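You operate a simulated robot arm through the tools that you are given. There is no shell and no other tool. Be economical: measure what you need, move in short steps, check, and stop when the job is done.

You are at the controls of a simulated robot arm. One attempt, no reset.

Task
Drain the water trap, then set the air line to 2.5 bar.
Fine: hose stays coupled; cock shut again; set it with the valve open, then shut the valve; line and test tube stay at that pressure.

The check looks at the end state, three seconds after you hand in, the way a careful person would. Anything else that was tipped, shoved, dropped, spilled or broken makes it a failure.

Robot
A 6-joint arm with a two-finger parallel gripper, fixed in place. Base frame: the origin is at the foot of the arm, x ahead of it, y to its left, z up. Units: m, degrees, N and s.
With the tool pointing down near the work surface it reaches from about 0.48 to 0.88 m from the base axis. Its first joint turns from -115.0 to 115.0 degrees. Payload 4.2 kg.
The TCP is the grasp point between the finger pads, 0.023 m short of the fingertips. In the tool frame z runs along the fingers and y along their closing line. The gripper opens to 0.094 m. The fingers are 0.038 m wide and 0.01 m thick; the gripper's body (0.054 by 0.096 m) begins 0.039 m behind the TCP.
Orientation is that of the tool frame in the base frame, as [roll, pitch, yaw] about the fixed x, y, z axes, in that order (R = Rz(yaw) Ry(pitch) Rx(roll)). With the fingers straight down and closing along the base's y, the tool's x points along the base's -x, its y along +y and its z along -z.

Tools
- The arm moves only by the tool jog_arm. Its argument "steps" is a list of rows, each a list of 3 entries, a list of its own where there are three numbers: the shift along the tool's x, y, z in units of 150 mm (1.0 is 150 mm), then the turn, a rotation vector about the tool's x, y, z in units of 45 degrees (1.0 is 45 degrees), then the closure, from 0 (fully open) to 1 (shut). In form: [[[dx, dy, dz], [rx, ry, rz], jaw], ...]. A call has 1 to 12 rows; each row is the pose to reach, as a shift and turn from the pose commanded when the call began, along the tool's axes at that moment. A call with a number of a shift or a turn outside -1 to 1 is refused whole. Rows are played at 5 a second. More than 0.05 m and 8.6 degrees between two rows, or a gripper value outside its range, and nothing of the call is played. Where a pose cannot be reached the arm comes as near as it can. A force on the tool above 60 N (or 10 N above the force at the start of the call, whichever is more), or a blocked arm, ends the call early, and 0.2 s more pass. Each finger travels about 0.108 m/s and halts on what it meets, pressing with about 32 N; the grip force reading is that of the motor and also rises with nothing between the fingers. The clock runs only during rows and for 0.2 s after the last one: add rows that repeat a pose to give the fingers time. It gives the time, the measured TCP pose, the force on the tool (base axes), the opening and the grip force at its end, in the units of the frame above (readings bear some noise).
- Cameras (640 x 400 px; columns grow to the right, rows downward): "scene" is fixed at [0.2165, -0.6489, 1.868]; the picture's right is [0.63, -0.78, 0.00], its down [-0.32, -0.26, -0.91] and it looks along [0.71, 0.57, -0.41] (base axes); focal length 312 px, centre (320, 200). "wrist" rides on the gripper at [-0.039, 0, -0.044] in the tool frame; the picture's right is [0.00, -1.00, 0.00], its down [0.97, 0.00, -0.24] and it looks along [0.24, 0.00, 0.97] (tool axes); focal length 218 px, centre (320, 200). There is no depth. A picture from a camera that has moved, and an enlarged one, comes with that camera's place and axes in the base frame and with its lens.
- capture(camera): a new picture of that camera. It takes no simulated time.
- raise_lower(by): slides the trunk up (or, below 0, down) by that many m; the arm rides with it, the base frame stays. It gives what a move gives, with no picture.
- zoom(camera, box): a new picture of the part [left, top, right, bottom] of that camera's present view, enlarged. It takes no simulated time.
- sign_off(): hands the job in; it is judged then, once.

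Go step by step. Nothing tells you positions but the pictures and the camera data: compare them with the known pose of the tool, close in by small moves and look again before you grip or let go. The budget is 120 turns and 64 pictures, counting those below and the enlarged ones. Unless the task says otherwise, let go and move clear before handing in, and close with one line.

The tools are called by a JSON object that holds its "fn" and its "kwargs". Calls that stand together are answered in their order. jog_arm: Moves the arm, as the interface text tells. Its arguments: {"type":"object","properties":{"steps":{"type":"array","items":{"type":"array"}}},"required":["steps"]} The other tools are called the same way: raise_lower (by) slides the trunk up or down; capture (camera) takes a picture; zoom (camera, box) takes an enlarged picture of a part of a camera's view; sign_off () hands the job in.

At the start:

```text
time_s: 0.0
ee_pos: [0.5182, -0.3092, 1.5926]
tool_rot: [-179.9, -0.1, -179.9]
ft_force: [0.1, 0.4, 0.4]
gripper_width: 0.0938
grasp_force: 0.0
trunk travel left (down, up): [-0.9, 0.09]
```

scene: 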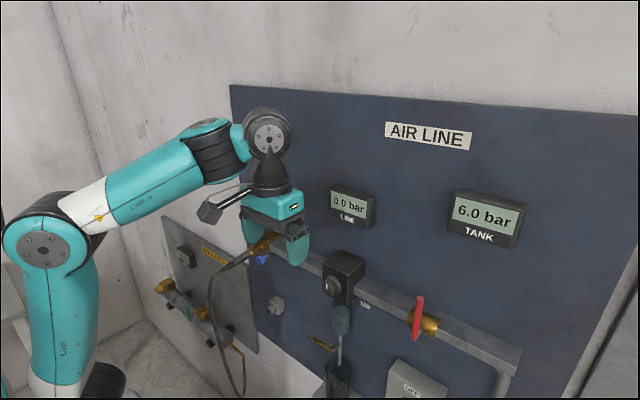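
wrist: 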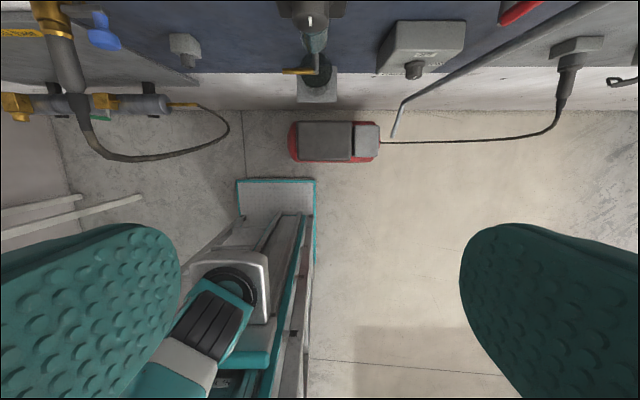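

I see a wall panel with a regulator, a red-handled valve, a water trap with a small brass cock below the regulator, and gauges. I'll take closer looks first.

{"fn": "zoom", "kwargs": {"camera": "scene", "box": [230, 220, 390, 400]}}

{"fn": "zoom", "kwargs": {"camera": "scene", "box": [300, 230, 540, 400]}}

{"fn": "zoom", "kwargs": {"camera": "scene", "box": [140, 200, 300, 400]}}

{"fn": "zoom", "kwargs": {"camera": "wrist", "box": [0, 0, 640, 180]}}

```text
2.22 times, centred on (310, 310) of scene
camera zoom: at [0.2165, -0.6489, 1.868], right [0.63, -0.78, 0.0], down [-0.32, -0.26, -0.91], along [0.71, 0.57, -0.41], focal length 693 px, centre (342, -44)
```

zoom: 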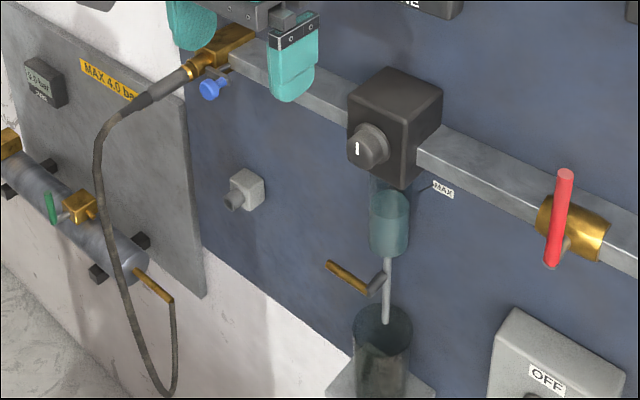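

```text
2.35 times, centred on (420, 315) of scene
camera zoom: at [0.2165, -0.6489, 1.868], right [0.63, -0.78, 0.0], down [-0.32, -0.26, -0.91], along [0.71, 0.57, -0.41], focal length 734 px, centre (85, -71)
```

zoom: 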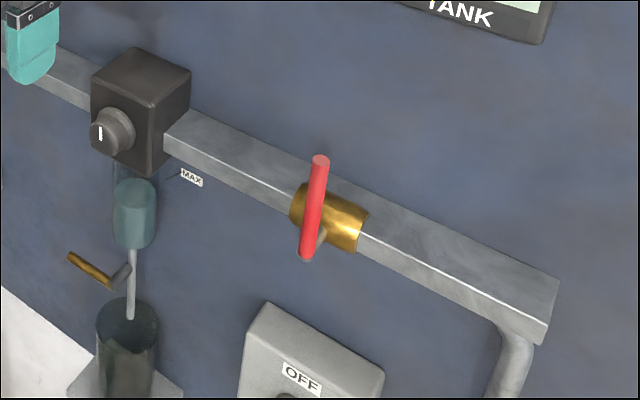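

```text
2.00 times, centred on (220, 300) of scene
camera zoom: at [0.2165, -0.6489, 1.868], right [0.63, -0.78, 0.0], down [-0.32, -0.26, -0.91], along [0.71, 0.57, -0.41], focal length 624 px, centre (520, 0)
```

zoom: 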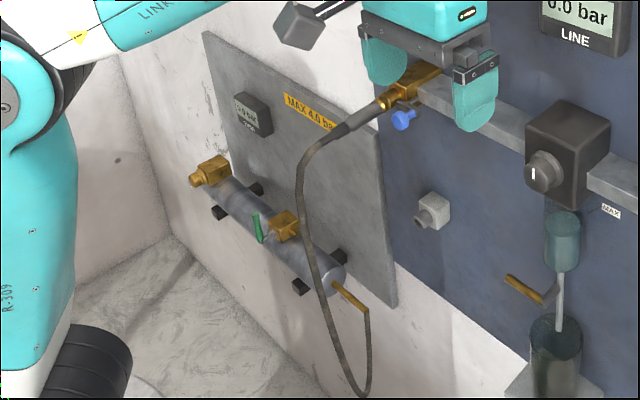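

```text
1.00 times, centred on (320, 90) of wrist
camera zoom: at [0.5553, -0.3093, 1.637], right [0.0, -1.0, 0.0], down [-0.97, 0.0, 0.24], along [-0.24, 0.0, -0.97], focal length 218 px, centre (320, 310)
```

zoom: 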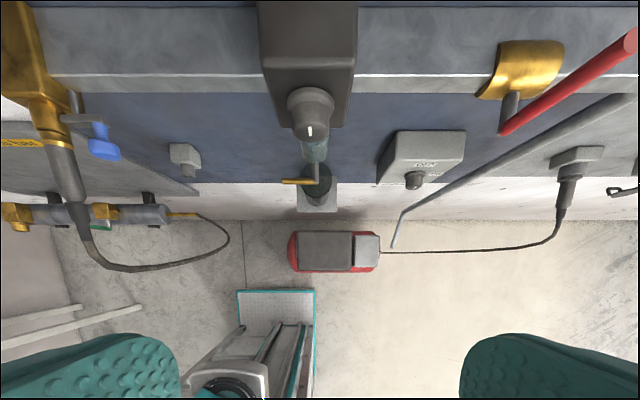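

The knob front is at about (0.68, -0.30, 1.37). I'll turn the tool towards the panel to see it head on, starting with 45 degrees.

{"fn": "jog_arm", "kwargs": {"steps": [[[0.03, 0, 0], [0, -0.167, 0], 0], [[0.06, 0, 0], [0, -0.333, 0], 0], [[0.1, 0, 0], [0, -0.5, 0], 0], [[0.13, 0, 0], [0, -0.667, 0], 0], [[0.17, 0, 0], [0, -0.833, 0], 0], [[0.2, 0, 0], [0, -1, 0], 0]]}}

```text
time_s: 1.4
ee_pos: [0.5051, -0.3363, 1.6943]
tool_rot: [-178.3, 43.4, -180.0]
ft_force: [-0.2, -0.3, -0.2]
gripper_width: 0.0942
grasp_force: 0.1
out of reach, approached as far as the arm can: row 3, 4, 5, 6
trunk travel left (down, up): [-0.9, 0.09]
```

The arm ran short of reach in that posture. I'll check how it stands.

{"fn": "capture", "kwargs": {"camera": "scene"}}

{"fn": "capture", "kwargs": {"camera": "wrist"}}

```text
57 pictures are left
```

scene: 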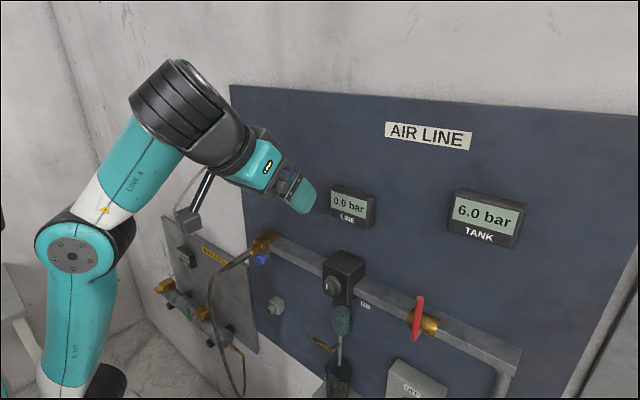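

```text
56 pictures are left
camera wrist: at [0.502, -0.3342, 1.7547], right [-0.02, -1.0, 0.02], down [-0.87, 0.01, -0.49], along [0.49, -0.03, -0.87], focal length 218 px, centre (320, 200)
```

wrist: 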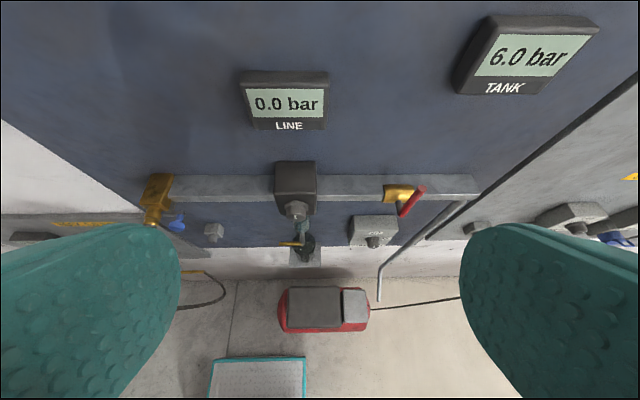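

The forearm points steeply upwards. I'll drop the hand lower relative to the shoulder and see whether the pose is reached.

{"fn": "jog_arm", "kwargs": {"steps": [[[0.11, 0, 0.17], [0, 0, 0], 0], [[0.22, 0, 0.34], [0, 0, 0], 0], [[0.33, 0, 0.51], [0, 0, 0], 0], [[0.44, 0, 0.68], [0, 0, 0], 0], [[0.54, 0, 0.87], [0, 0, 0], 0]]}}

```text
time_s: 2.6
ee_pos: [0.5664, -0.3686, 1.6721]
tool_rot: [-178.9, 44.3, -179.9]
ft_force: [-1.5, 1.4, 1.0]
gripper_width: 0.0939
grasp_force: 0.1
out of reach, approached as far as the arm can: row 1, 2, 3, 4, 5
trunk travel left (down, up): [-0.9, 0.09]
```

The arm is too folded at this height, so I'll lower the trunk, which brings the hand down while keeping the arm's shape.

{"fn": "raise_lower", "kwargs": {"by": -0.2}}

{"fn": "capture", "kwargs": {"camera": "scene"}}

```text
time_s: 4.8
ee_pos: [0.5673, -0.3691, 1.4703]
tool_rot: [-179.2, 44.3, -180.0]
ft_force: [0.0, 0.0, 0.7]
gripper_width: 0.0942
grasp_force: 0.1
trunk travel left (down, up): [-0.7, 0.29]
```

```text
55 pictures are left
```

scene: 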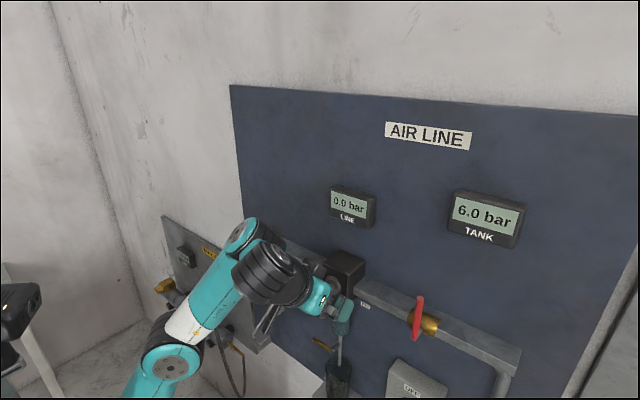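

The hand is now in front of the regulator. I'll back off a little and turn further toward horizontal.

{"fn": "jog_arm", "kwargs": {"steps": [[[0, 0, 0], [0, -0.15, 0], 0], [[0, 0, -0.1], [0, -0.3, 0], 0]]}}

```text
time_s: 5.4
ee_pos: [0.5999, -0.3455, 1.5118]
tool_rot: [-177.1, 57.0, -179.8]
ft_force: [-0.9, 0.0, -0.6]
gripper_width: 0.0938
grasp_force: 0.1
out of reach, approached as far as the arm can: row 1, 2
trunk travel left (down, up): [-0.7, 0.29]
```

Still limited by folding. I'll raise the hand relative to the shoulder, then lower the trunk to compensate.

{"fn": "jog_arm", "kwargs": {"steps": [[[-0.16, 0, -0.2], [0, 0, 0], 0], [[-0.33, 0, -0.41], [0, 0, 0], 0], [[-0.5, 0, -0.62], [0, 0, 0], 0], [[-0.66, 0, -0.83], [0, 0, 0], 0], [[-0.66, 0, -0.83], [0, 0, 0], 0]]}}

```text
time_s: 6.6
ee_pos: [0.553, -0.2748, 1.5828]
tool_rot: [-178.5, 57.9, -179.6]
ft_force: [-0.2, -0.3, 0.6]
gripper_width: 0.0941
grasp_force: 0.1
out of reach, approached as far as the arm can: row 1, 2, 3, 4, 5
trunk travel left (down, up): [-0.7, 0.29]
```

I'll lower the trunk further with the hand kept back from the panel, and then come up again.

{"fn": "raise_lower", "kwargs": {"by": -0.2}}

{"fn": "jog_arm", "kwargs": {"steps": [[[-0.1, 0, -0.1], [0, 0, 0], 0], [[-0.2, 0, -0.2], [0, 0, 0], 0], [[-0.2, 0, -0.2], [0, 0, 0], 0]]}}

{"fn": "capture", "kwargs": {"camera": "scene"}}

```text
time_s: 8.7
ee_pos: [0.5535, -0.2753, 1.382]
tool_rot: [-178.5, 57.7, -179.7]
ft_force: [-0.3, -0.6, 0.1]
gripper_width: 0.094
grasp_force: 0.1
trunk travel left (down, up): [-0.5, 0.49]
```

```text
time_s: 9.5
ee_pos: [0.5367, -0.2573, 1.3988]
tool_rot: [-178.2, 57.9, -179.5]
ft_force: [0.1, 0.2, -0.4]
gripper_width: 0.0941
grasp_force: 0.1
out of reach, approached as far as the arm can: row 1, 2, 3
trunk travel left (down, up): [-0.5, 0.49]
```

```text
54 pictures are left
```

scene: 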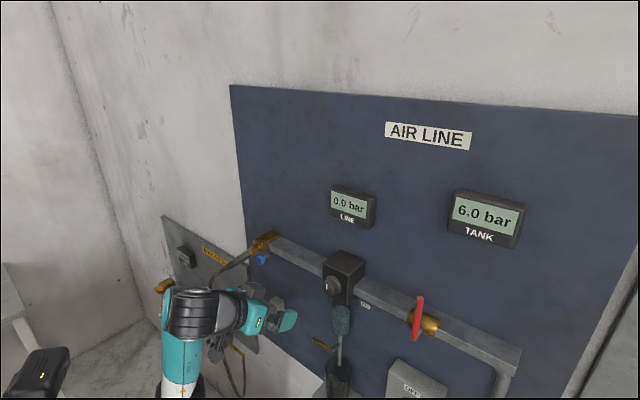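

Next I'll move the hand up and slightly forward and see if it comes back within reach.

{"fn": "jog_arm", "kwargs": {"steps": [[[-0.25, -0.05, -0.05], [0, 0, 0], 0], [[-0.5, -0.1, -0.1], [0, 0, 0], 0], [[-0.75, -0.15, -0.15], [0, 0, 0], 0], [[-0.97, -0.2, -0.21], [0, 0, 0], 0], [[-0.97, -0.2, -0.21], [0, 0, 0], 0]]}}

```text
time_s: 10.7
ee_pos: [0.5359, -0.255, 1.4023]
tool_rot: [-178.5, 57.9, -179.6]
ft_force: [0.1, 0.4, -0.3]
gripper_width: 0.094
grasp_force: 0.0
out of reach, approached as far as the arm can: row 1, 2, 3, 4, 5
trunk travel left (down, up): [-0.5, 0.49]
```

The commanded pose seems to sit closer in than the arm can fold, so I'll command it forward and up from there.

{"fn": "jog_arm", "kwargs": {"steps": [[[-0.23, 0, 0.05], [0, 0, 0], 0], [[-0.46, 0, 0.11], [0, 0, 0], 0], [[-0.69, 0, 0.16], [0, 0, 0], 0], [[-0.917, 0, 0.22], [0, 0, 0], 0], [[-0.917, 0, 0.22], [0, 0, 0], 0]]}}

```text
time_s: 11.9
ee_pos: [0.5509, -0.2379, 1.3976]
tool_rot: [-178.5, 57.8, -179.7]
ft_force: [0.2, 0.0, -0.1]
gripper_width: 0.0942
grasp_force: 0.1
out of reach, approached as far as the arm can: row 1, 2, 3, 4, 5
trunk travel left (down, up): [-0.5, 0.49]
```

That isn't moving as expected. I'll look at the arm's posture.

{"fn": "capture", "kwargs": {"camera": "scene"}}

{"fn": "capture", "kwargs": {"camera": "wrist"}}

```text
53 pictures are left
```

scene: 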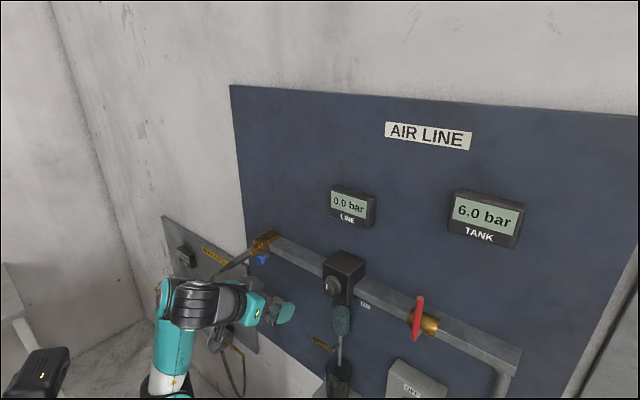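

```text
52 pictures are left
camera wrist: at [0.5321, -0.2369, 1.455], right [-0.02, -1.0, 0.01], down [-0.72, 0.0, -0.69], along [0.69, -0.02, -0.72], focal length 218 px, centre (320, 200)
```

wrist: 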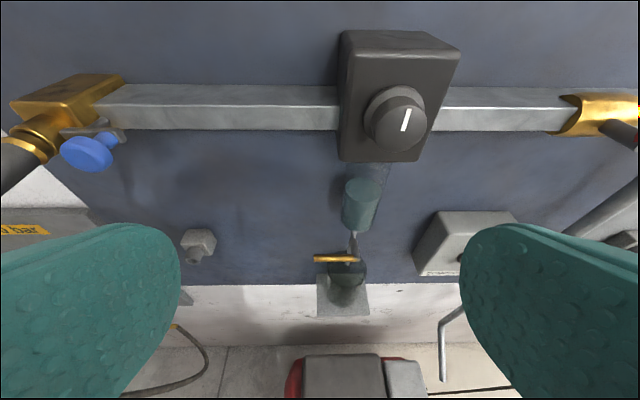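

The forearm is near vertical, so a lower trunk should allow a horizontal tool. I'll lower it a little and repeat the same pose to learn how commands behave after a trunk move.

{"fn": "raise_lower", "kwargs": {"by": -0.1}}

{"fn": "jog_arm", "kwargs": {"steps": [[[0, 0, 0], [0, 0, 0], 0], [[0, 0, 0], [0, 0, 0], 0], [[0, 0, 0], [0, 0, 0], 0]]}}

```text
time_s: 13.3
ee_pos: [0.5506, -0.2382, 1.298]
tool_rot: [-178.5, 57.8, -179.6]
ft_force: [-0.2, 0.6, -0.3]
gripper_width: 0.0939
grasp_force: 0.0
trunk travel left (down, up): [-0.4, 0.59]
```

```text
time_s: 14.1
ee_pos: [0.549, -0.2389, 1.2989]
tool_rot: [-178.5, 57.8, -179.5]
ft_force: [0.2, 0.3, -0.3]
gripper_width: 0.094
grasp_force: 0.1
trunk travel left (down, up): [-0.4, 0.59]
```

After a trunk move, commands start from the actual pose. Now a pure upward move.

{"fn": "jog_arm", "kwargs": {"steps": [[[-0.17, 0, -0.1], [0, 0, 0], 0], [[-0.34, 0, -0.21], [0, 0, 0], 0], [[-0.51, 0, -0.32], [0, 0, 0], 0], [[-0.56, 0, -0.35], [0, 0, 0], 0]]}}

```text
time_s: 15.1
ee_pos: [0.5131, -0.2232, 1.3233]
tool_rot: [-178.5, 57.8, -179.6]
ft_force: [0.1, -0.3, 0.1]
gripper_width: 0.094
grasp_force: 0.0
out of reach, approached as far as the arm can: row 1, 2, 3, 4
trunk travel left (down, up): [-0.4, 0.59]
```

Upward is limited here. I'll test forward motion.

{"fn": "jog_arm", "kwargs": {"steps": [[[-0.1, 0, 0.17], [0, 0, 0], 0], [[-0.21, 0, 0.34], [0, 0, 0], 0], [[-0.21, 0, 0.34], [0, 0, 0], 0]]}}

{"fn": "capture", "kwargs": {"camera": "scene"}}

```text
time_s: 15.9
ee_pos: [0.5423, -0.225, 1.3152]
tool_rot: [-178.4, 57.8, -179.6]
ft_force: [-0.1, 0.2, -0.2]
gripper_width: 0.0937
grasp_force: 0.1
out of reach, approached as far as the arm can: row 1, 2, 3
trunk travel left (down, up): [-0.4, 0.59]
```

```text
51 pictures are left
```

scene: 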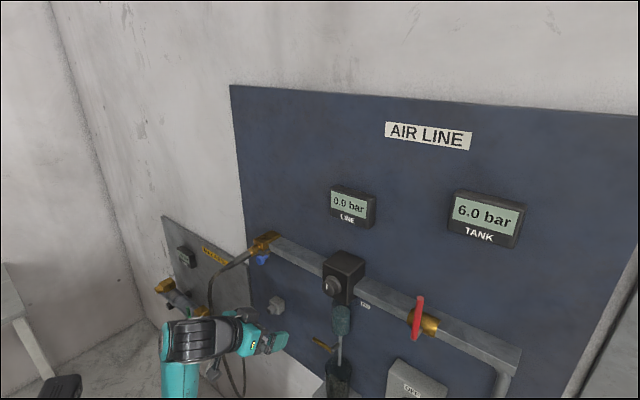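

I'll reset the command reference with a tiny trunk move, then test lowering the hand away from any limit to see which way is free.

{"fn": "raise_lower", "kwargs": {"by": 0.002}}

{"fn": "jog_arm", "kwargs": {"steps": [[[0, -0.15, 0], [0, 0, 0], 0], [[0, -0.3, 0], [0, 0, 0], 0], [[0, -0.3, 0], [0, 0, 0], 0]]}}

{"fn": "raise_lower", "kwargs": {"by": 0.002}}

{"fn": "jog_arm", "kwargs": {"steps": [[[0.11, 0, 0.07], [0, 0, 0], 0], [[0.22, 0, 0.14], [0, 0, 0], 0], [[0.22, 0, 0.14], [0, 0, 0], 0]]}}

{"fn": "raise_lower", "kwargs": {"by": 0.002}}

{"fn": "jog_arm", "kwargs": {"steps": [[[0, 0, 0], [0, 0.15, 0], 0], [[0, 0, 0], [0, 0.3, 0], 0], [[0, 0, 0], [0, 0.3, 0], 0]]}}

```text
time_s: 16.4
ee_pos: [0.5415, -0.2253, 1.3167]
tool_rot: [-178.5, 57.8, -179.6]
ft_force: [-0.7, 0.0, 0.0]
gripper_width: 0.0941
grasp_force: 0.2
trunk travel left (down, up): [-0.402, 0.588]
```

```text
time_s: 17.2
ee_pos: [0.538, -0.2589, 1.3004]
tool_rot: [-178.2, 57.9, -179.5]
ft_force: [0.1, -0.3, -0.5]
gripper_width: 0.094
grasp_force: 0.1
out of reach, approached as far as the arm can: row 1, 2, 3
trunk travel left (down, up): [-0.402, 0.588]
```

```text
time_s: 17.7
ee_pos: [0.5379, -0.2601, 1.3037]
tool_rot: [-178.3, 57.8, -179.6]
ft_force: [0.7, 0.5, 0.4]
gripper_width: 0.094
grasp_force: 0.1
trunk travel left (down, up): [-0.404, 0.586]
```

```text
time_s: 18.5
ee_pos: [0.5405, -0.2619, 1.2722]
tool_rot: [-178.2, 57.8, -179.5]
ft_force: [-1.0, -0.1, 0.3]
gripper_width: 0.094
grasp_force: 0.1
out of reach, approached as far as the arm can: row 2, 3
trunk travel left (down, up): [-0.404, 0.586]
```

```text
time_s: 19.0
ee_pos: [0.5407, -0.2618, 1.2744]
tool_rot: [-178.2, 57.7, -179.6]
ft_force: [-0.3, -0.2, 0.7]
gripper_width: 0.0939
grasp_force: 0.0
trunk travel left (down, up): [-0.406, 0.584]
```

```text
time_s: 19.8
ee_pos: [0.5413, -0.2619, 1.2748]
tool_rot: [-178.7, 44.3, 179.7]
ft_force: [-0.4, -0.4, 0.3]
gripper_width: 0.094
grasp_force: 0.0
trunk travel left (down, up): [-0.406, 0.584]
```

Downward and un-tilting are free while up is blocked. I'll probe forward and up at this 45-degree tilt.

{"fn": "jog_arm", "kwargs": {"steps": [[[-0.14, 0, 0.14], [0, 0, 0], 0], [[-0.28, 0, 0.28], [0, 0, 0], 0], [[-0.42, 0, 0.42], [0, 0, 0], 0], [[-0.42, 0, 0.42], [0, 0, 0], 0]]}}

{"fn": "raise_lower", "kwargs": {"by": 0.002}}

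{"fn": "jog_arm", "kwargs": {"steps": [[[-0.14, 0, -0.14], [0, 0, 0], 0], [[-0.28, 0, -0.28], [0, 0, 0], 0], [[-0.42, 0, -0.42], [0, 0, 0], 0], [[-0.42, 0, -0.42], [0, 0, 0], 0]]}}

{"fn": "capture", "kwargs": {"camera": "scene"}}

```text
time_s: 20.8
ee_pos: [0.5903, -0.2645, 1.2621]
tool_rot: [-178.7, 44.3, 179.8]
ft_force: [0.5, 0.7, -0.1]
gripper_width: 0.094
grasp_force: 0.0
out of reach, approached as far as the arm can: row 2, 3, 4
trunk travel left (down, up): [-0.406, 0.584]
```

```text
time_s: 21.4
ee_pos: [0.5905, -0.2645, 1.2643]
tool_rot: [-178.8, 44.2, 179.7]
ft_force: [-0.3, -0.3, -0.5]
gripper_width: 0.0942
grasp_force: 0.1
trunk travel left (down, up): [-0.408, 0.582]
```

```text
time_s: 22.4
ee_pos: [0.5496, -0.2321, 1.288]
tool_rot: [-178.5, 44.5, 179.9]
ft_force: [-0.7, -0.9, 0.6]
gripper_width: 0.0941
grasp_force: 0.0
out of reach, approached as far as the arm can: row 1, 2, 3, 4
trunk travel left (down, up): [-0.408, 0.582]
```

```text
50 pictures are left
```

scene: 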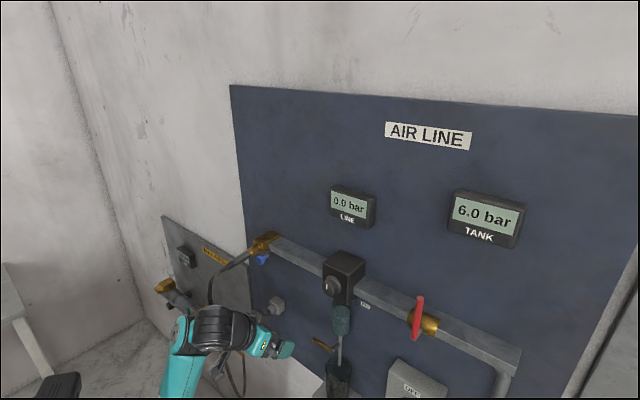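

This is an outer boundary, meaning the arm is stretched upward. So I'll raise the trunk 0.2 and bring the hand back down to fold the elbow.

{"fn": "raise_lower", "kwargs": {"by": 0.2}}

{"fn": "jog_arm", "kwargs": {"steps": [[[0.14, 0, 0.14], [0, 0, 0], 0], [[0.28, 0, 0.28], [0, 0, 0], 0], [[0.42, 0, 0.42], [0, 0, 0], 0], [[0.56, 0, 0.56], [0, 0, 0], 0], [[0.56, 0, 0.56], [0, 0, 0], 0]]}}

{"fn": "capture", "kwargs": {"camera": "scene"}}

```text
time_s: 24.5
ee_pos: [0.5504, -0.2347, 1.4873]
tool_rot: [-178.7, 44.3, 179.8]
ft_force: [0.3, 0.2, 0.3]
gripper_width: 0.0941
grasp_force: 0.1
trunk travel left (down, up): [-0.608, 0.382]
```

```text
time_s: 25.7
ee_pos: [0.5596, -0.2448, 1.4215]
tool_rot: [-178.7, 44.2, 179.8]
ft_force: [0.4, -0.6, 0.4]
gripper_width: 0.0939
grasp_force: 0.1
out of reach, approached as far as the arm can: row 3, 4, 5
trunk travel left (down, up): [-0.608, 0.382]
```

```text
49 pictures are left
```

scene: 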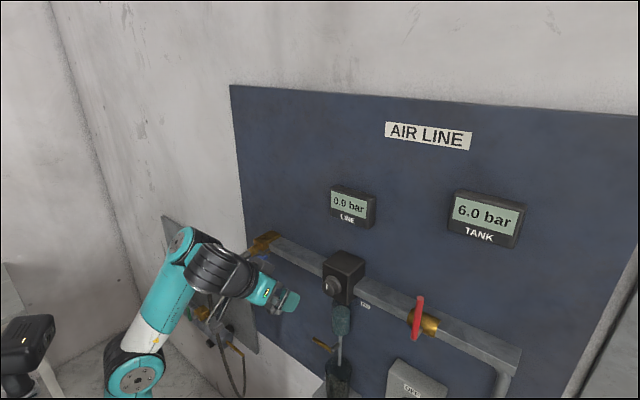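

The arm can't point fully horizontal, but 30–58 degree tilts work, which suits these controls. Now I'll measure the parts carefully.

{"fn": "capture", "kwargs": {"camera": "wrist"}}

{"fn": "zoom", "kwargs": {"camera": "scene", "box": [300, 240, 400, 400]}}

{"fn": "zoom", "kwargs": {"camera": "scene", "box": [380, 270, 540, 400]}}

```text
48 pictures are left
camera wrist: at [0.5558, -0.2433, 1.4814], right [-0.02, -1.0, 0.02], down [-0.86, 0.01, -0.51], along [0.5, -0.02, -0.86], focal length 218 px, centre (320, 200)
```

wrist: 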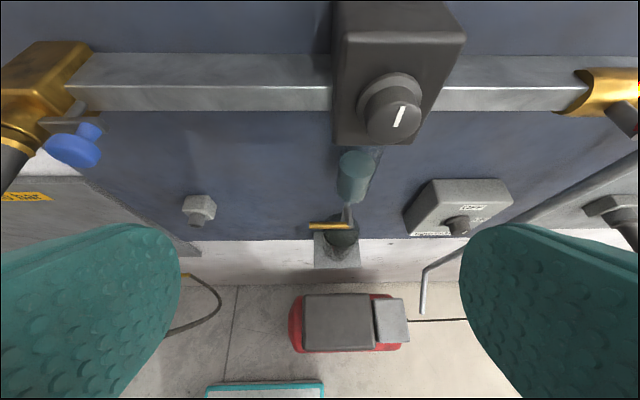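

```text
2.50 times, centred on (350, 320) of scene
camera zoom: at [0.2165, -0.6489, 1.868], right [0.63, -0.78, 0.0], down [-0.32, -0.26, -0.91], along [0.71, 0.57, -0.41], focal length 779 px, centre (245, -100)
```

zoom: 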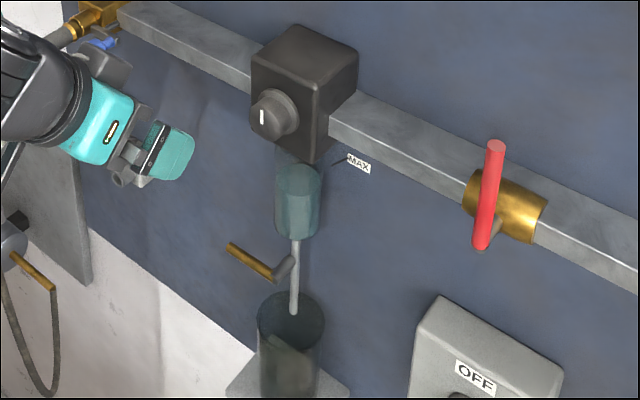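

```text
3.08 times, centred on (460, 335) of scene
camera zoom: at [0.2165, -0.6489, 1.868], right [0.63, -0.78, 0.0], down [-0.32, -0.26, -0.91], along [0.71, 0.57, -0.41], focal length 959 px, centre (-111, -215)
```

zoom: 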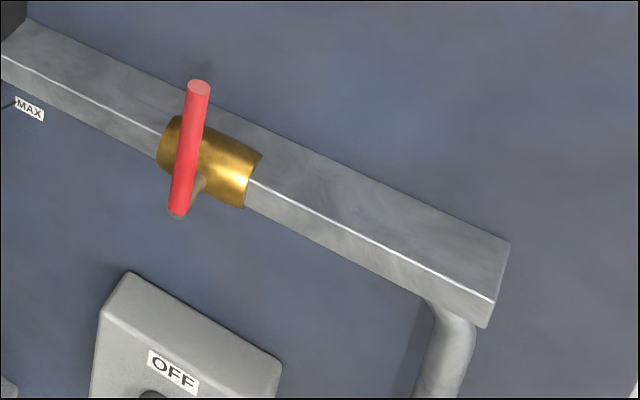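

Estimated positions: knob front centre (0.678, -0.297, 1.38), cock pivot (0.70, -0.30, 1.149) with its handle pointing +y for about 65 mm. I'll reduce the tilt to about 30 degrees and lower down for a closer look at the trap.

{"fn": "jog_arm", "kwargs": {"steps": [[[0, 0, 0], [0, 0.16, 0], 0], [[0, 0, 0], [0, 0.32, 0], 0], [[0, 0, 0], [0, 0.32, 0], 0]]}}

{"fn": "raise_lower", "kwargs": {"by": -0.18}}

{"fn": "capture", "kwargs": {"camera": "wrist"}}

{"fn": "zoom", "kwargs": {"camera": "wrist", "box": [220, 0, 540, 200]}}

```text
time_s: 26.5
ee_pos: [0.5602, -0.2446, 1.4225]
tool_rot: [-178.9, 29.8, 179.4]
ft_force: [-0.5, 0.0, -0.5]
gripper_width: 0.0941
grasp_force: 0.1
trunk travel left (down, up): [-0.608, 0.382]
```

```text
time_s: 28.5
ee_pos: [0.5593, -0.2446, 1.2427]
tool_rot: [-178.9, 30.0, 179.4]
ft_force: [0.0, -0.4, 0.4]
gripper_width: 0.094
grasp_force: 0.0
trunk travel left (down, up): [-0.428, 0.562]
```

```text
45 pictures are left
camera wrist: at [0.5702, -0.2432, 1.3006], right [-0.02, -1.0, 0.02], down [-0.96, 0.01, -0.28], along [0.28, -0.02, -0.96], focal length 218 px, centre (320, 200)
```

wrist: 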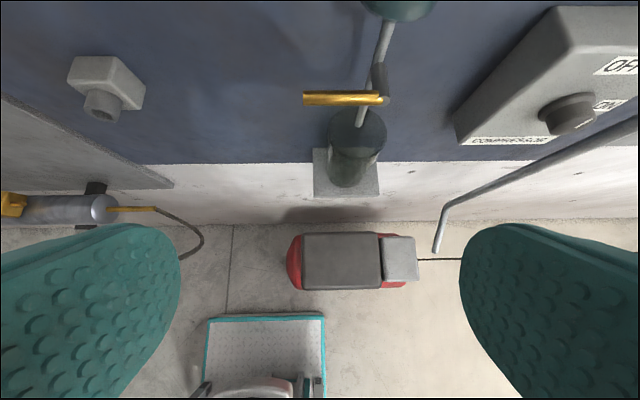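

```text
2.00 times, centred on (380, 100) of wrist
camera zoom: at [0.5702, -0.2432, 1.3006], right [-0.02, -1.0, 0.02], down [-0.96, 0.01, -0.28], along [0.28, -0.02, -0.96], focal length 436 px, centre (200, 400)
```

zoom: 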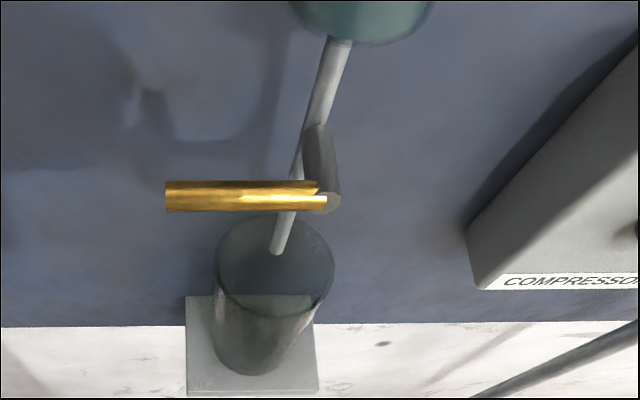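

The handle rod (12 mm thick) spans y -0.299 to -0.234 at x≈0.70, z≈1.152, and the cup rim is well below it. I'll close the fingers and approach to just above the handle's outer end.

{"fn": "jog_arm", "kwargs": {"steps": [[[0, 0, 0], [0, 0, 0], 1], [[0, 0, 0], [0, 0, 0], 1], [[0, 0, 0], [0, 0, 0], 1], [[-0.2, -0.02, 0.1], [0, 0, 0], 1], [[-0.35, -0.03, 0.25], [0, 0, 0], 1], [[-0.48, -0.04, 0.42], [0, 0, 0], 1], [[-0.527, -0.04, 0.6], [0, 0, 0], 1], [[-0.527, -0.04, 0.6], [0, 0, 0], 1]]}}

{"fn": "capture", "kwargs": {"camera": "wrist"}}

{"fn": "zoom", "kwargs": {"camera": "scene", "box": [280, 280, 400, 400]}}

```text
time_s: 30.3
ee_pos: [0.6735, -0.2538, 1.2031]
tool_rot: [-178.9, 29.9, 179.4]
ft_force: [-0.5, -0.4, 0.0]
gripper_width: 0.0001
grasp_force: 31.9
trunk travel left (down, up): [-0.428, 0.562]
```

```text
43 pictures are left
camera wrist: at [0.6842, -0.2524, 1.2623], right [-0.02, -1.0, 0.02], down [-0.96, 0.01, -0.28], along [0.28, -0.02, -0.96], focal length 218 px, centre (320, 200)
```

wrist: 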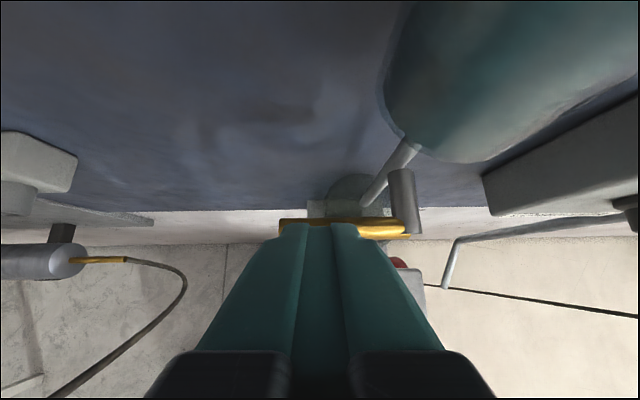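

```text
3.33 times, centred on (340, 340) of scene
camera zoom: at [0.2165, -0.6489, 1.868], right [0.63, -0.78, 0.0], down [-0.32, -0.26, -0.91], along [0.71, 0.57, -0.41], focal length 1039 px, centre (253, -267)
```

zoom: 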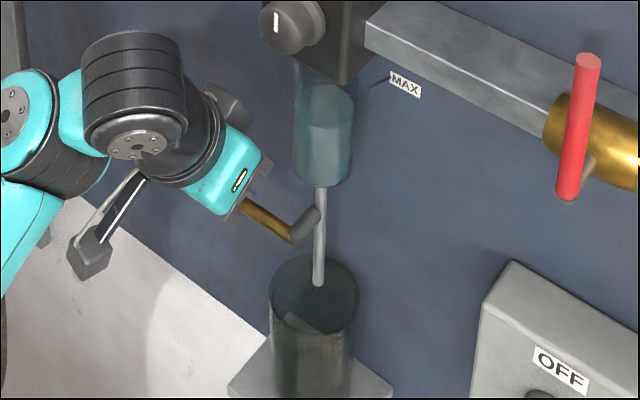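

The fingers are right above the handle's outer half. Now I'll push it down gently for the first part of the arc.

{"fn": "jog_arm", "kwargs": {"steps": [[[0.034, 0.007, 0.096], [0, 0, 0], 1], [[0.068, 0.013, 0.192], [0, 0, 0], 1], [[0.1, 0.013, 0.25], [0, 0, 0], 1], [[0.135, 0.013, 0.307], [0, 0, 0], 1], [[0.16, 0.006, 0.35], [0, 0, 0], 1], [[0.183, 0, 0.391], [0, 0, 0], 1]]}}

{"fn": "zoom", "kwargs": {"camera": "scene", "box": [280, 280, 400, 400]}}

```text
time_s: 31.7
ee_pos: [0.6783, -0.2534, 1.1394]
tool_rot: [-179.0, 30.0, 179.4]
ft_force: [0.4, 0.4, 0.5]
gripper_width: 0.0
grasp_force: 32.0
trunk travel left (down, up): [-0.428, 0.562]
```

```text
3.33 times, centred on (340, 340) of scene
camera zoom: at [0.2165, -0.6489, 1.868], right [0.63, -0.78, 0.0], down [-0.32, -0.26, -0.91], along [0.71, 0.57, -0.41], focal length 1039 px, centre (253, -267)
```

zoom: 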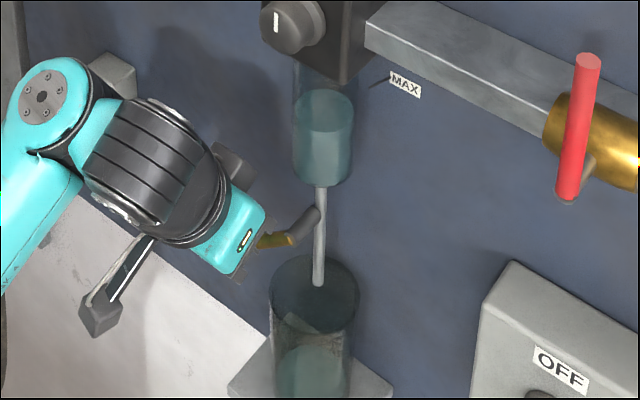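

The cock is partly open and water is already running into the cup. I'll hold here a couple of seconds and watch the level.

{"fn": "jog_arm", "kwargs": {"steps": [[[0, 0, 0], [0, 0, 0], 1], [[0, 0, 0], [0, 0, 0], 1], [[0, 0, 0], [0, 0, 0], 1], [[0, 0, 0], [0, 0, 0], 1], [[0, 0, 0], [0, 0, 0], 1], [[0, 0, 0], [0, 0, 0], 1], [[0, 0, 0], [0, 0, 0], 1], [[0, 0, 0], [0, 0, 0], 1], [[0, 0, 0], [0, 0, 0], 1], [[0, 0, 0], [0, 0, 0], 1]]}}

{"fn": "zoom", "kwargs": {"camera": "scene", "box": [280, 280, 400, 400]}}

```text
time_s: 33.9
ee_pos: [0.6775, -0.2543, 1.1389]
tool_rot: [-179.0, 29.8, 179.4]
ft_force: [0.0, -0.7, -0.5]
gripper_width: 0.0
grasp_force: 32.1
trunk travel left (down, up): [-0.428, 0.562]
```

```text
3.33 times, centred on (340, 340) of scene
camera zoom: at [0.2165, -0.6489, 1.868], right [0.63, -0.78, 0.0], down [-0.32, -0.26, -0.91], along [0.71, 0.57, -0.41], focal length 1039 px, centre (253, -267)
```

zoom: 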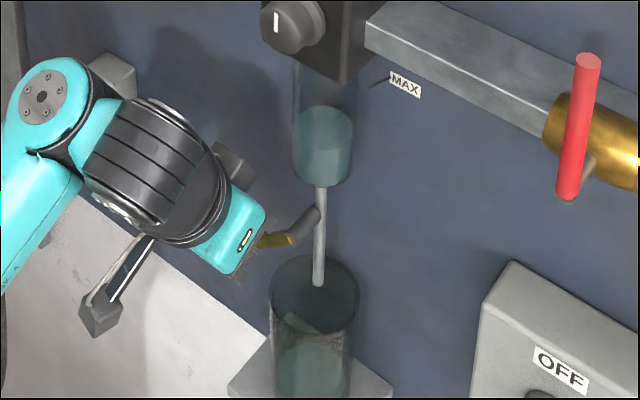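

It's draining slowly, so I'll open the cock further along its arc.

{"fn": "jog_arm", "kwargs": {"steps": [[[0.012, -0.023, 0.021], [0, 0, 0], 1], [[0.025, -0.047, 0.043], [0, 0, 0], 1], [[0.03, -0.08, 0.05], [0, 0, 0], 1], [[0.032, -0.113, 0.055], [0, 0, 0], 1], [[0.036, -0.15, 0.062], [0, 0, 0], 1], [[0.036, -0.15, 0.062], [0, 0, 0], 1], [[0.036, -0.15, 0.062], [0, 0, 0], 1], [[0.036, -0.15, 0.062], [0, 0, 0], 1], [[0.036, -0.15, 0.062], [0, 0, 0], 1], [[0.036, -0.15, 0.062], [0, 0, 0], 1], [[0.036, -0.15, 0.062], [0, 0, 0], 1], [[0.036, -0.15, 0.062], [0, 0, 0], 1]]}}

{"fn": "zoom", "kwargs": {"camera": "scene", "box": [280, 280, 400, 400]}}

```text
time_s: 36.5
ee_pos: [0.678, -0.277, 1.1293]
tool_rot: [-178.9, 29.9, 179.5]
ft_force: [-0.2, -1.0, 0.6]
gripper_width: 0.0001
grasp_force: 32.0
trunk travel left (down, up): [-0.428, 0.562]
```

```text
3.33 times, centred on (340, 340) of scene
camera zoom: at [0.2165, -0.6489, 1.868], right [0.63, -0.78, 0.0], down [-0.32, -0.26, -0.91], along [0.71, 0.57, -0.41], focal length 1039 px, centre (253, -267)
```

zoom: 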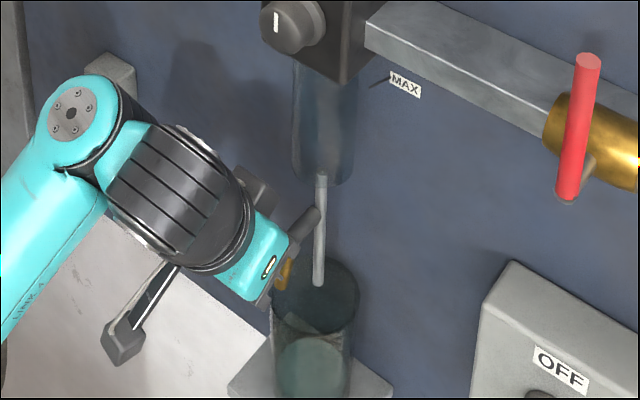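

The trap is empty now. To shut the cock I'll back off, move to the right side of the handle, then sweep it left and up.

{"fn": "jog_arm", "kwargs": {"steps": [[[0.12, 0, -0.067], [0, 0, 0], 1], [[0.231, 0, -0.133], [0, 0, 0], 1], [[0.28, -0.167, -0.06], [0, 0, 0], 1], [[0.321, -0.333, 0.023], [0, 0, 0], 1], [[0.321, -0.333, 0.023], [0, 0, 0], 1], [[0.22, -0.333, 0.08], [0, 0, 0], 1], [[0.12, -0.333, 0.14], [0, 0, 0], 1], [[0.032, -0.333, 0.189], [0, 0, 0], 1], [[0.032, -0.333, 0.189], [0, 0, 0], 1]]}}

{"fn": "capture", "kwargs": {"camera": "wrist"}}

{"fn": "zoom", "kwargs": {"camera": "scene", "box": [280, 280, 400, 400]}}

```text
time_s: 38.5
ee_pos: [0.6876, -0.3287, 1.1029]
tool_rot: [-178.9, 30.0, 179.4]
ft_force: [-22.1, 6.0, -12.5]
gripper_width: 0.0
grasp_force: 32.1
out of reach, approached as far as the arm can: row 1, 2, 3, 4, 5, 6
trunk travel left (down, up): [-0.428, 0.562]
```

```text
38 pictures are left
camera wrist: at [0.6975, -0.3271, 1.1613], right [-0.02, -1.0, 0.02], down [-0.96, 0.01, -0.28], along [0.28, -0.02, -0.96], focal length 218 px, centre (320, 200)
```

wrist: 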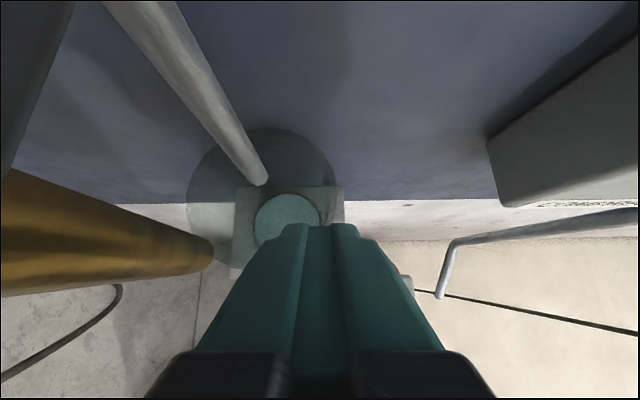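

```text
3.33 times, centred on (340, 340) of scene
camera zoom: at [0.2165, -0.6489, 1.868], right [0.63, -0.78, 0.0], down [-0.32, -0.26, -0.91], along [0.71, 0.57, -0.41], focal length 1039 px, centre (253, -267)
```

zoom: 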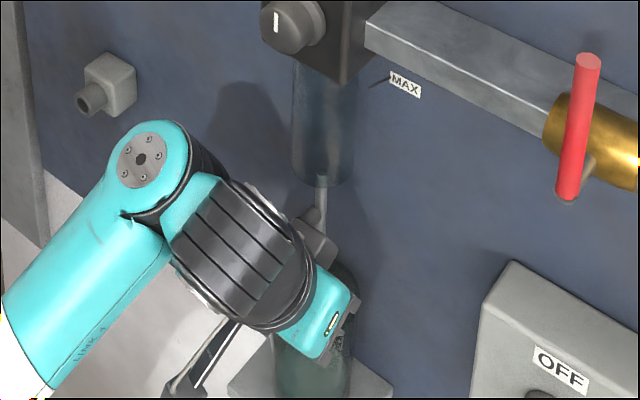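

There's a 22 N contact: the hand body is touching the cock's stem, so I'm backing off straight away. I'll use a steeper tilt so the fingertips lead.

{"fn": "jog_arm", "kwargs": {"steps": [[[0.06, 0, -0.033], [0, 0, 0], 1], [[0.12, 0, -0.067], [0, 0, 0], 1], [[0.173, 0, -0.1], [0, 0, 0], 1]]}}

{"fn": "zoom", "kwargs": {"camera": "scene", "box": [280, 280, 400, 400]}}

```text
time_s: 39.3
ee_pos: [0.6632, -0.3301, 1.11]
tool_rot: [-179.0, 29.8, 179.4]
ft_force: [-0.3, 0.4, 0.7]
gripper_width: 0.0
grasp_force: 31.8
out of reach, approached as far as the arm can: row 2, 3
trunk travel left (down, up): [-0.428, 0.562]
```

```text
3.33 times, centred on (340, 340) of scene
camera zoom: at [0.2165, -0.6489, 1.868], right [0.63, -0.78, 0.0], down [-0.32, -0.26, -0.91], along [0.71, 0.57, -0.41], focal length 1039 px, centre (253, -267)
```

zoom: 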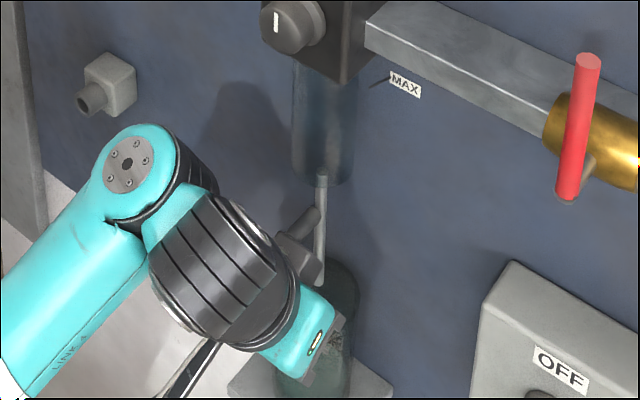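

Clear now. I'll raise the hand 0.1 and lower the trunk 0.12, which gives room to tilt more and withdraw.

{"fn": "jog_arm", "kwargs": {"steps": [[[-0.1, 0, -0.19], [0, 0, 0], 1], [[-0.2, 0, -0.38], [0, 0, 0], 1], [[-0.333, 0, -0.577], [0, 0, 0], 1], [[-0.333, 0, -0.577], [0, 0, 0], 1]]}}

{"fn": "raise_lower", "kwargs": {"by": -0.08}}

```text
time_s: 40.3
ee_pos: [0.6604, -0.3306, 1.1868]
tool_rot: [-178.9, 29.9, 179.4]
ft_force: [-0.6, -0.5, -0.3]
gripper_width: 0.0001
grasp_force: 32.4
out of reach, approached as far as the arm can: row 3, 4
trunk travel left (down, up): [-0.428, 0.562]
```

```text
time_s: 41.5
ee_pos: [0.6602, -0.3293, 1.1074]
tool_rot: [-178.9, 29.9, 179.4]
ft_force: [-0.7, 0.8, -0.7]
gripper_width: 0.0
grasp_force: 31.9
trunk travel left (down, up): [-0.348, 0.642]
```

Now tilt to about 44 degrees while easing back slightly.

{"fn": "jog_arm", "kwargs": {"steps": [[[0.03, 0, -0.02], [0, -0.1, 0], 1], [[0.06, 0, -0.03], [0, -0.2, 0], 1], [[0.09, 0, -0.05], [0, -0.32, 0], 1], [[0.09, 0, -0.05], [0, -0.32, 0], 1]]}}

{"fn": "capture", "kwargs": {"camera": "wrist"}}

```text
time_s: 42.5
ee_pos: [0.6457, -0.3301, 1.1065]
tool_rot: [-178.5, 44.4, 179.8]
ft_force: [0.3, 0.1, -0.3]
gripper_width: 0.0001
grasp_force: 32.2
trunk travel left (down, up): [-0.348, 0.642]
```

```text
35 pictures are left
camera wrist: at [0.6407, -0.3282, 1.1668], right [-0.02, -1.0, 0.02], down [-0.86, 0.01, -0.51], along [0.51, -0.02, -0.86], focal length 218 px, centre (320, 200)
```

wrist: 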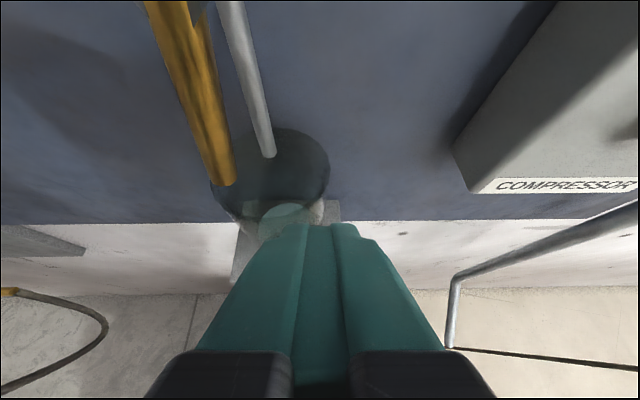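

Tilted at 44 degrees the tips lead well. I'll move in to the right of the handle and start pushing it left.

{"fn": "jog_arm", "kwargs": {"steps": [[[-0.03, 0.01, 0.06], [0, 0, 0], 1], [[-0.06, 0.02, 0.12], [0, 0, 0], 1], [[-0.109, 0.02, 0.196], [0, 0, 0], 1], [[-0.109, 0.1, 0.196], [0, 0, 0], 1], [[-0.109, 0.15, 0.196], [0, 0, 0], 1], [[-0.109, 0.207, 0.196], [0, 0, 0], 1], [[-0.109, 0.245, 0.196], [0, 0, 0], 1], [[-0.109, 0.287, 0.196], [0, 0, 0], 1]]}}

{"fn": "capture", "kwargs": {"camera": "wrist"}}

```text
time_s: 44.3
ee_pos: [0.6787, -0.2866, 1.0978]
tool_rot: [-178.7, 44.3, 179.8]
ft_force: [-0.1, -0.1, 0.5]
gripper_width: 0.0
grasp_force: 31.6
trunk travel left (down, up): [-0.348, 0.642]
```

```text
34 pictures are left
camera wrist: at [0.6751, -0.2863, 1.1571], right [-0.02, -1.0, 0.02], down [-0.86, 0.01, -0.5], along [0.5, -0.02, -0.86], focal length 218 px, centre (320, 200)
```

wrist: 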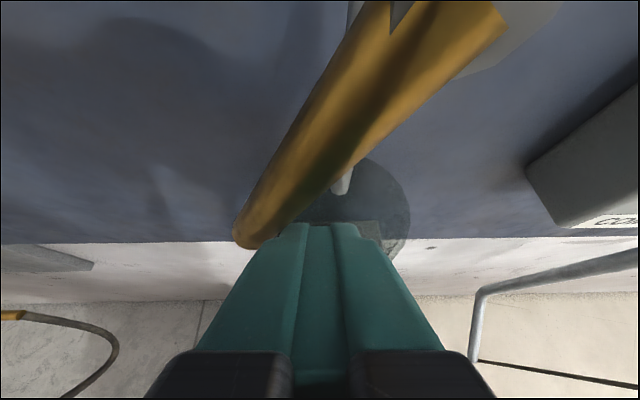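

The handle is following. Continuing the lift to horizontal.

{"fn": "jog_arm", "kwargs": {"steps": [[[-0.018, 0.06, -0.019], [0, 0, 0], 1], [[-0.037, 0.12, -0.038], [0, 0, 0], 1], [[-0.07, 0.145, -0.073], [0, 0, 0], 1], [[-0.107, 0.167, -0.109], [0, 0, 0], 1], [[-0.15, 0.167, -0.153], [0, 0, 0], 1], [[-0.18, 0.167, -0.183], [0, 0, 0], 1], [[-0.194, 0.167, -0.198], [0, 0, 0], 1]]}}

{"fn": "capture", "kwargs": {"camera": "wrist"}}

{"fn": "zoom", "kwargs": {"camera": "scene", "box": [280, 280, 400, 400]}}

```text
time_s: 45.9
ee_pos: [0.6797, -0.2616, 1.1389]
tool_rot: [-178.7, 44.3, 179.8]
ft_force: [-1.3, 0.3, 0.9]
gripper_width: 0.0003
grasp_force: 31.9
trunk travel left (down, up): [-0.348, 0.642]
```

```text
33 pictures are left
camera wrist: at [0.6749, -0.2603, 1.1972], right [-0.02, -1.0, 0.02], down [-0.86, 0.01, -0.51], along [0.51, -0.02, -0.86], focal length 218 px, centre (320, 200)
```

wrist: 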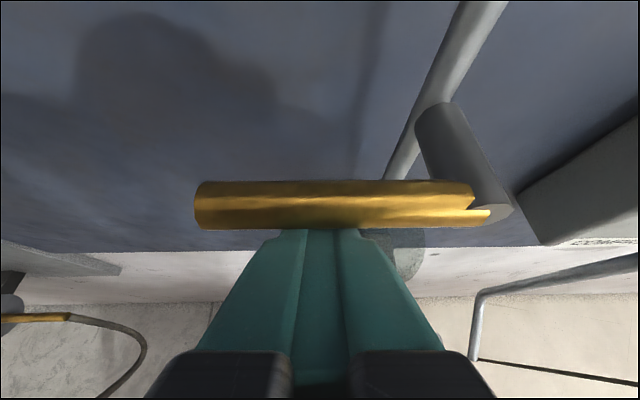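

```text
3.33 times, centred on (340, 340) of scene
camera zoom: at [0.2165, -0.6489, 1.868], right [0.63, -0.78, 0.0], down [-0.32, -0.26, -0.91], along [0.71, 0.57, -0.41], focal length 1039 px, centre (253, -267)
```

zoom: 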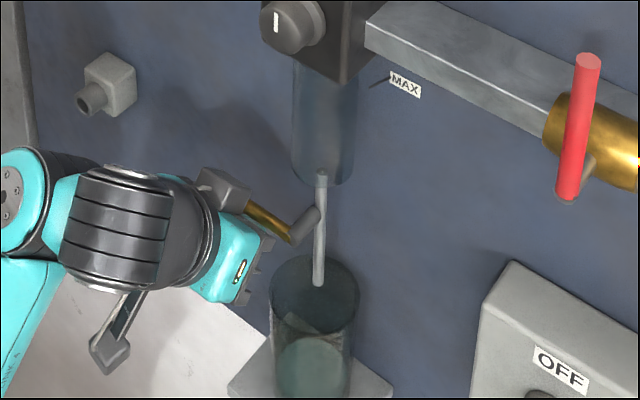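

The handle looks horizontal again. I'll press up another few millimetres to be sure it's at its stop.

{"fn": "jog_arm", "kwargs": {"steps": [[[-0.009, 0, -0.01], [0, 0, 0], 1], [[-0.014, 0, -0.014], [0, 0, 0], 1]]}}

```text
time_s: 46.5
ee_pos: [0.6776, -0.2609, 1.1392]
tool_rot: [-178.9, 44.1, 179.7]
ft_force: [-33.3, 6.1, -41.9]
gripper_width: 0.0
grasp_force: 32.0
trunk travel left (down, up): [-0.348, 0.642]
```

The cock is firmly at its stop (42 N). I'm releasing and backing away, then raising the trunk to the knob's height for a look.

{"fn": "jog_arm", "kwargs": {"steps": [[[0.01, 0, 0.01], [0, 0, 0], 1], [[0.03, 0, 0.02], [0, 0, 0], 1], [[0.12, 0, -0.08], [0, 0, 0], 1], [[0.24, 0, -0.22], [0, 0, 0], 1], [[0.4, 0, -0.4], [0, 0, 0], 1], [[0.4, 0, -0.4], [0, 0, 0], 0.5], [[0.4, 0, -0.4], [0, 0, 0], 0.5]]}}

{"fn": "raise_lower", "kwargs": {"by": 0.23}}

{"fn": "capture", "kwargs": {"camera": "wrist"}}

{"fn": "zoom", "kwargs": {"camera": "scene", "box": [300, 230, 460, 390]}}

```text
time_s: 48.1
ee_pos: [0.5965, -0.2623, 1.1494]
tool_rot: [-178.6, 44.2, 179.7]
ft_force: [-0.3, 0.1, -0.3]
gripper_width: 0.0471
grasp_force: 0.1
out of reach, approached as far as the arm can: row 5, 6, 7
trunk travel left (down, up): [-0.348, 0.642]
```

```text
time_s: 50.5
ee_pos: [0.5973, -0.2619, 1.3783]
tool_rot: [-178.7, 44.2, 179.8]
ft_force: [-0.5, -0.1, 0.2]
gripper_width: 0.0469
grasp_force: 0.0
trunk travel left (down, up): [-0.578, 0.412]
```

```text
31 pictures are left
camera wrist: at [0.5923, -0.2604, 1.4376], right [-0.02, -1.0, 0.02], down [-0.86, 0.01, -0.51], along [0.51, -0.02, -0.86], focal length 218 px, centre (320, 200)
```

wrist: 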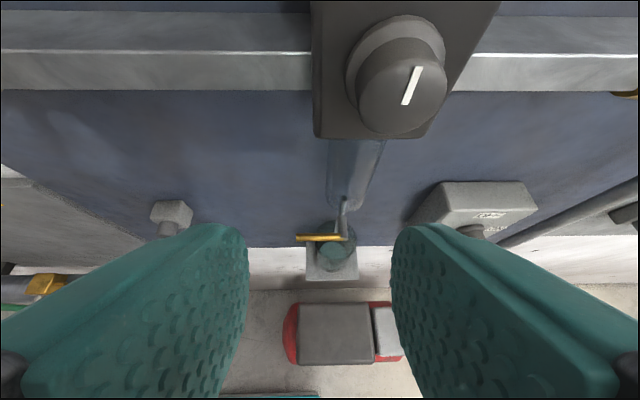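

```text
2.50 times, centred on (380, 310) of scene
camera zoom: at [0.2165, -0.6489, 1.868], right [0.63, -0.78, 0.0], down [-0.32, -0.26, -0.91], along [0.71, 0.57, -0.41], focal length 779 px, centre (170, -75)
```

zoom: 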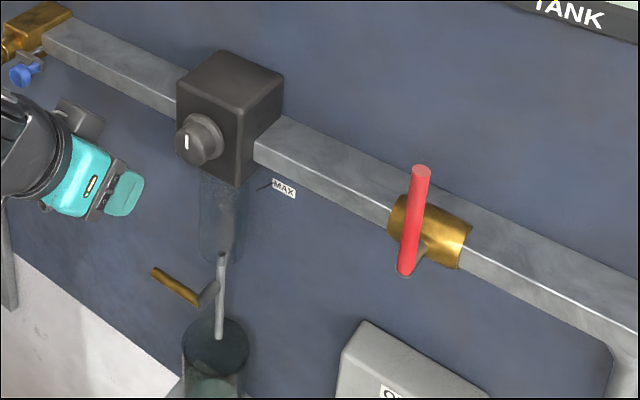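

The knob is about 38 mm across, centred at (0.678 front, -0.2995, 1.382), with its mark at 12 o'clock. I'll bring open fingers around it to test which way it turns before I open any valve.

{"fn": "raise_lower", "kwargs": {"by": 0.02}}

{"fn": "jog_arm", "kwargs": {"steps": [[[0, -0.12, 0], [0, 0, 0], 0.3], [[0, -0.25, 0], [0, 0, 0], 0.3], [[-0.06, -0.25, 0.09], [0, 0, 0], 0.3], [[-0.12, -0.25, 0.18], [0, 0, 0], 0.3], [[-0.18, -0.25, 0.27], [0, 0, 0], 0.3], [[-0.244, -0.25, 0.358], [0, 0, 0], 0.3], [[-0.244, -0.25, 0.358], [0, 0, 0], 0.3]]}}

{"fn": "capture", "kwargs": {"camera": "wrist"}}

{"fn": "zoom", "kwargs": {"camera": "scene", "box": [290, 230, 390, 330]}}

```text
time_s: 51.2
ee_pos: [0.5977, -0.2615, 1.3985]
tool_rot: [-178.7, 44.3, 179.8]
ft_force: [0.1, 0.2, 0.3]
gripper_width: 0.0469
grasp_force: 0.2
trunk travel left (down, up): [-0.598, 0.392]
```

```text
time_s: 52.8
ee_pos: [0.659, -0.3004, 1.3853]
tool_rot: [-178.8, 44.3, 179.8]
ft_force: [0.5, 0.6, -0.3]
gripper_width: 0.066
grasp_force: 0.1
trunk travel left (down, up): [-0.598, 0.392]
```

```text
29 pictures are left
camera wrist: at [0.6551, -0.2992, 1.4454], right [-0.02, -1.0, 0.02], down [-0.86, 0.01, -0.51], along [0.51, -0.02, -0.86], focal length 218 px, centre (320, 200)
```

wrist: 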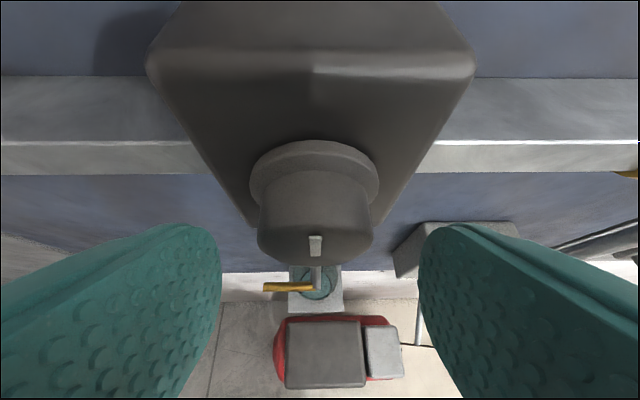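

```text
4.00 times, centred on (340, 280) of scene
camera zoom: at [0.2165, -0.6489, 1.868], right [0.63, -0.78, 0.0], down [-0.32, -0.26, -0.91], along [0.71, 0.57, -0.41], focal length 1247 px, centre (240, -120)
```

zoom: 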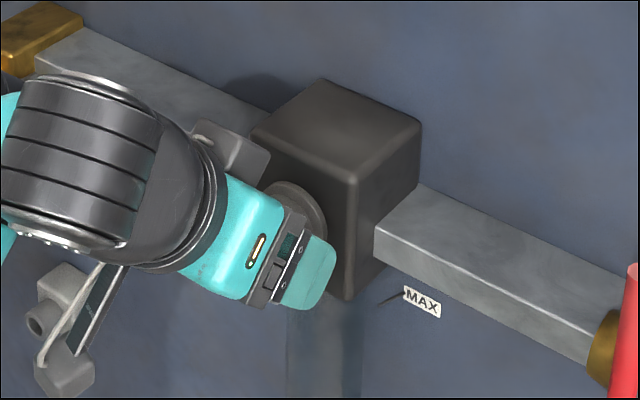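

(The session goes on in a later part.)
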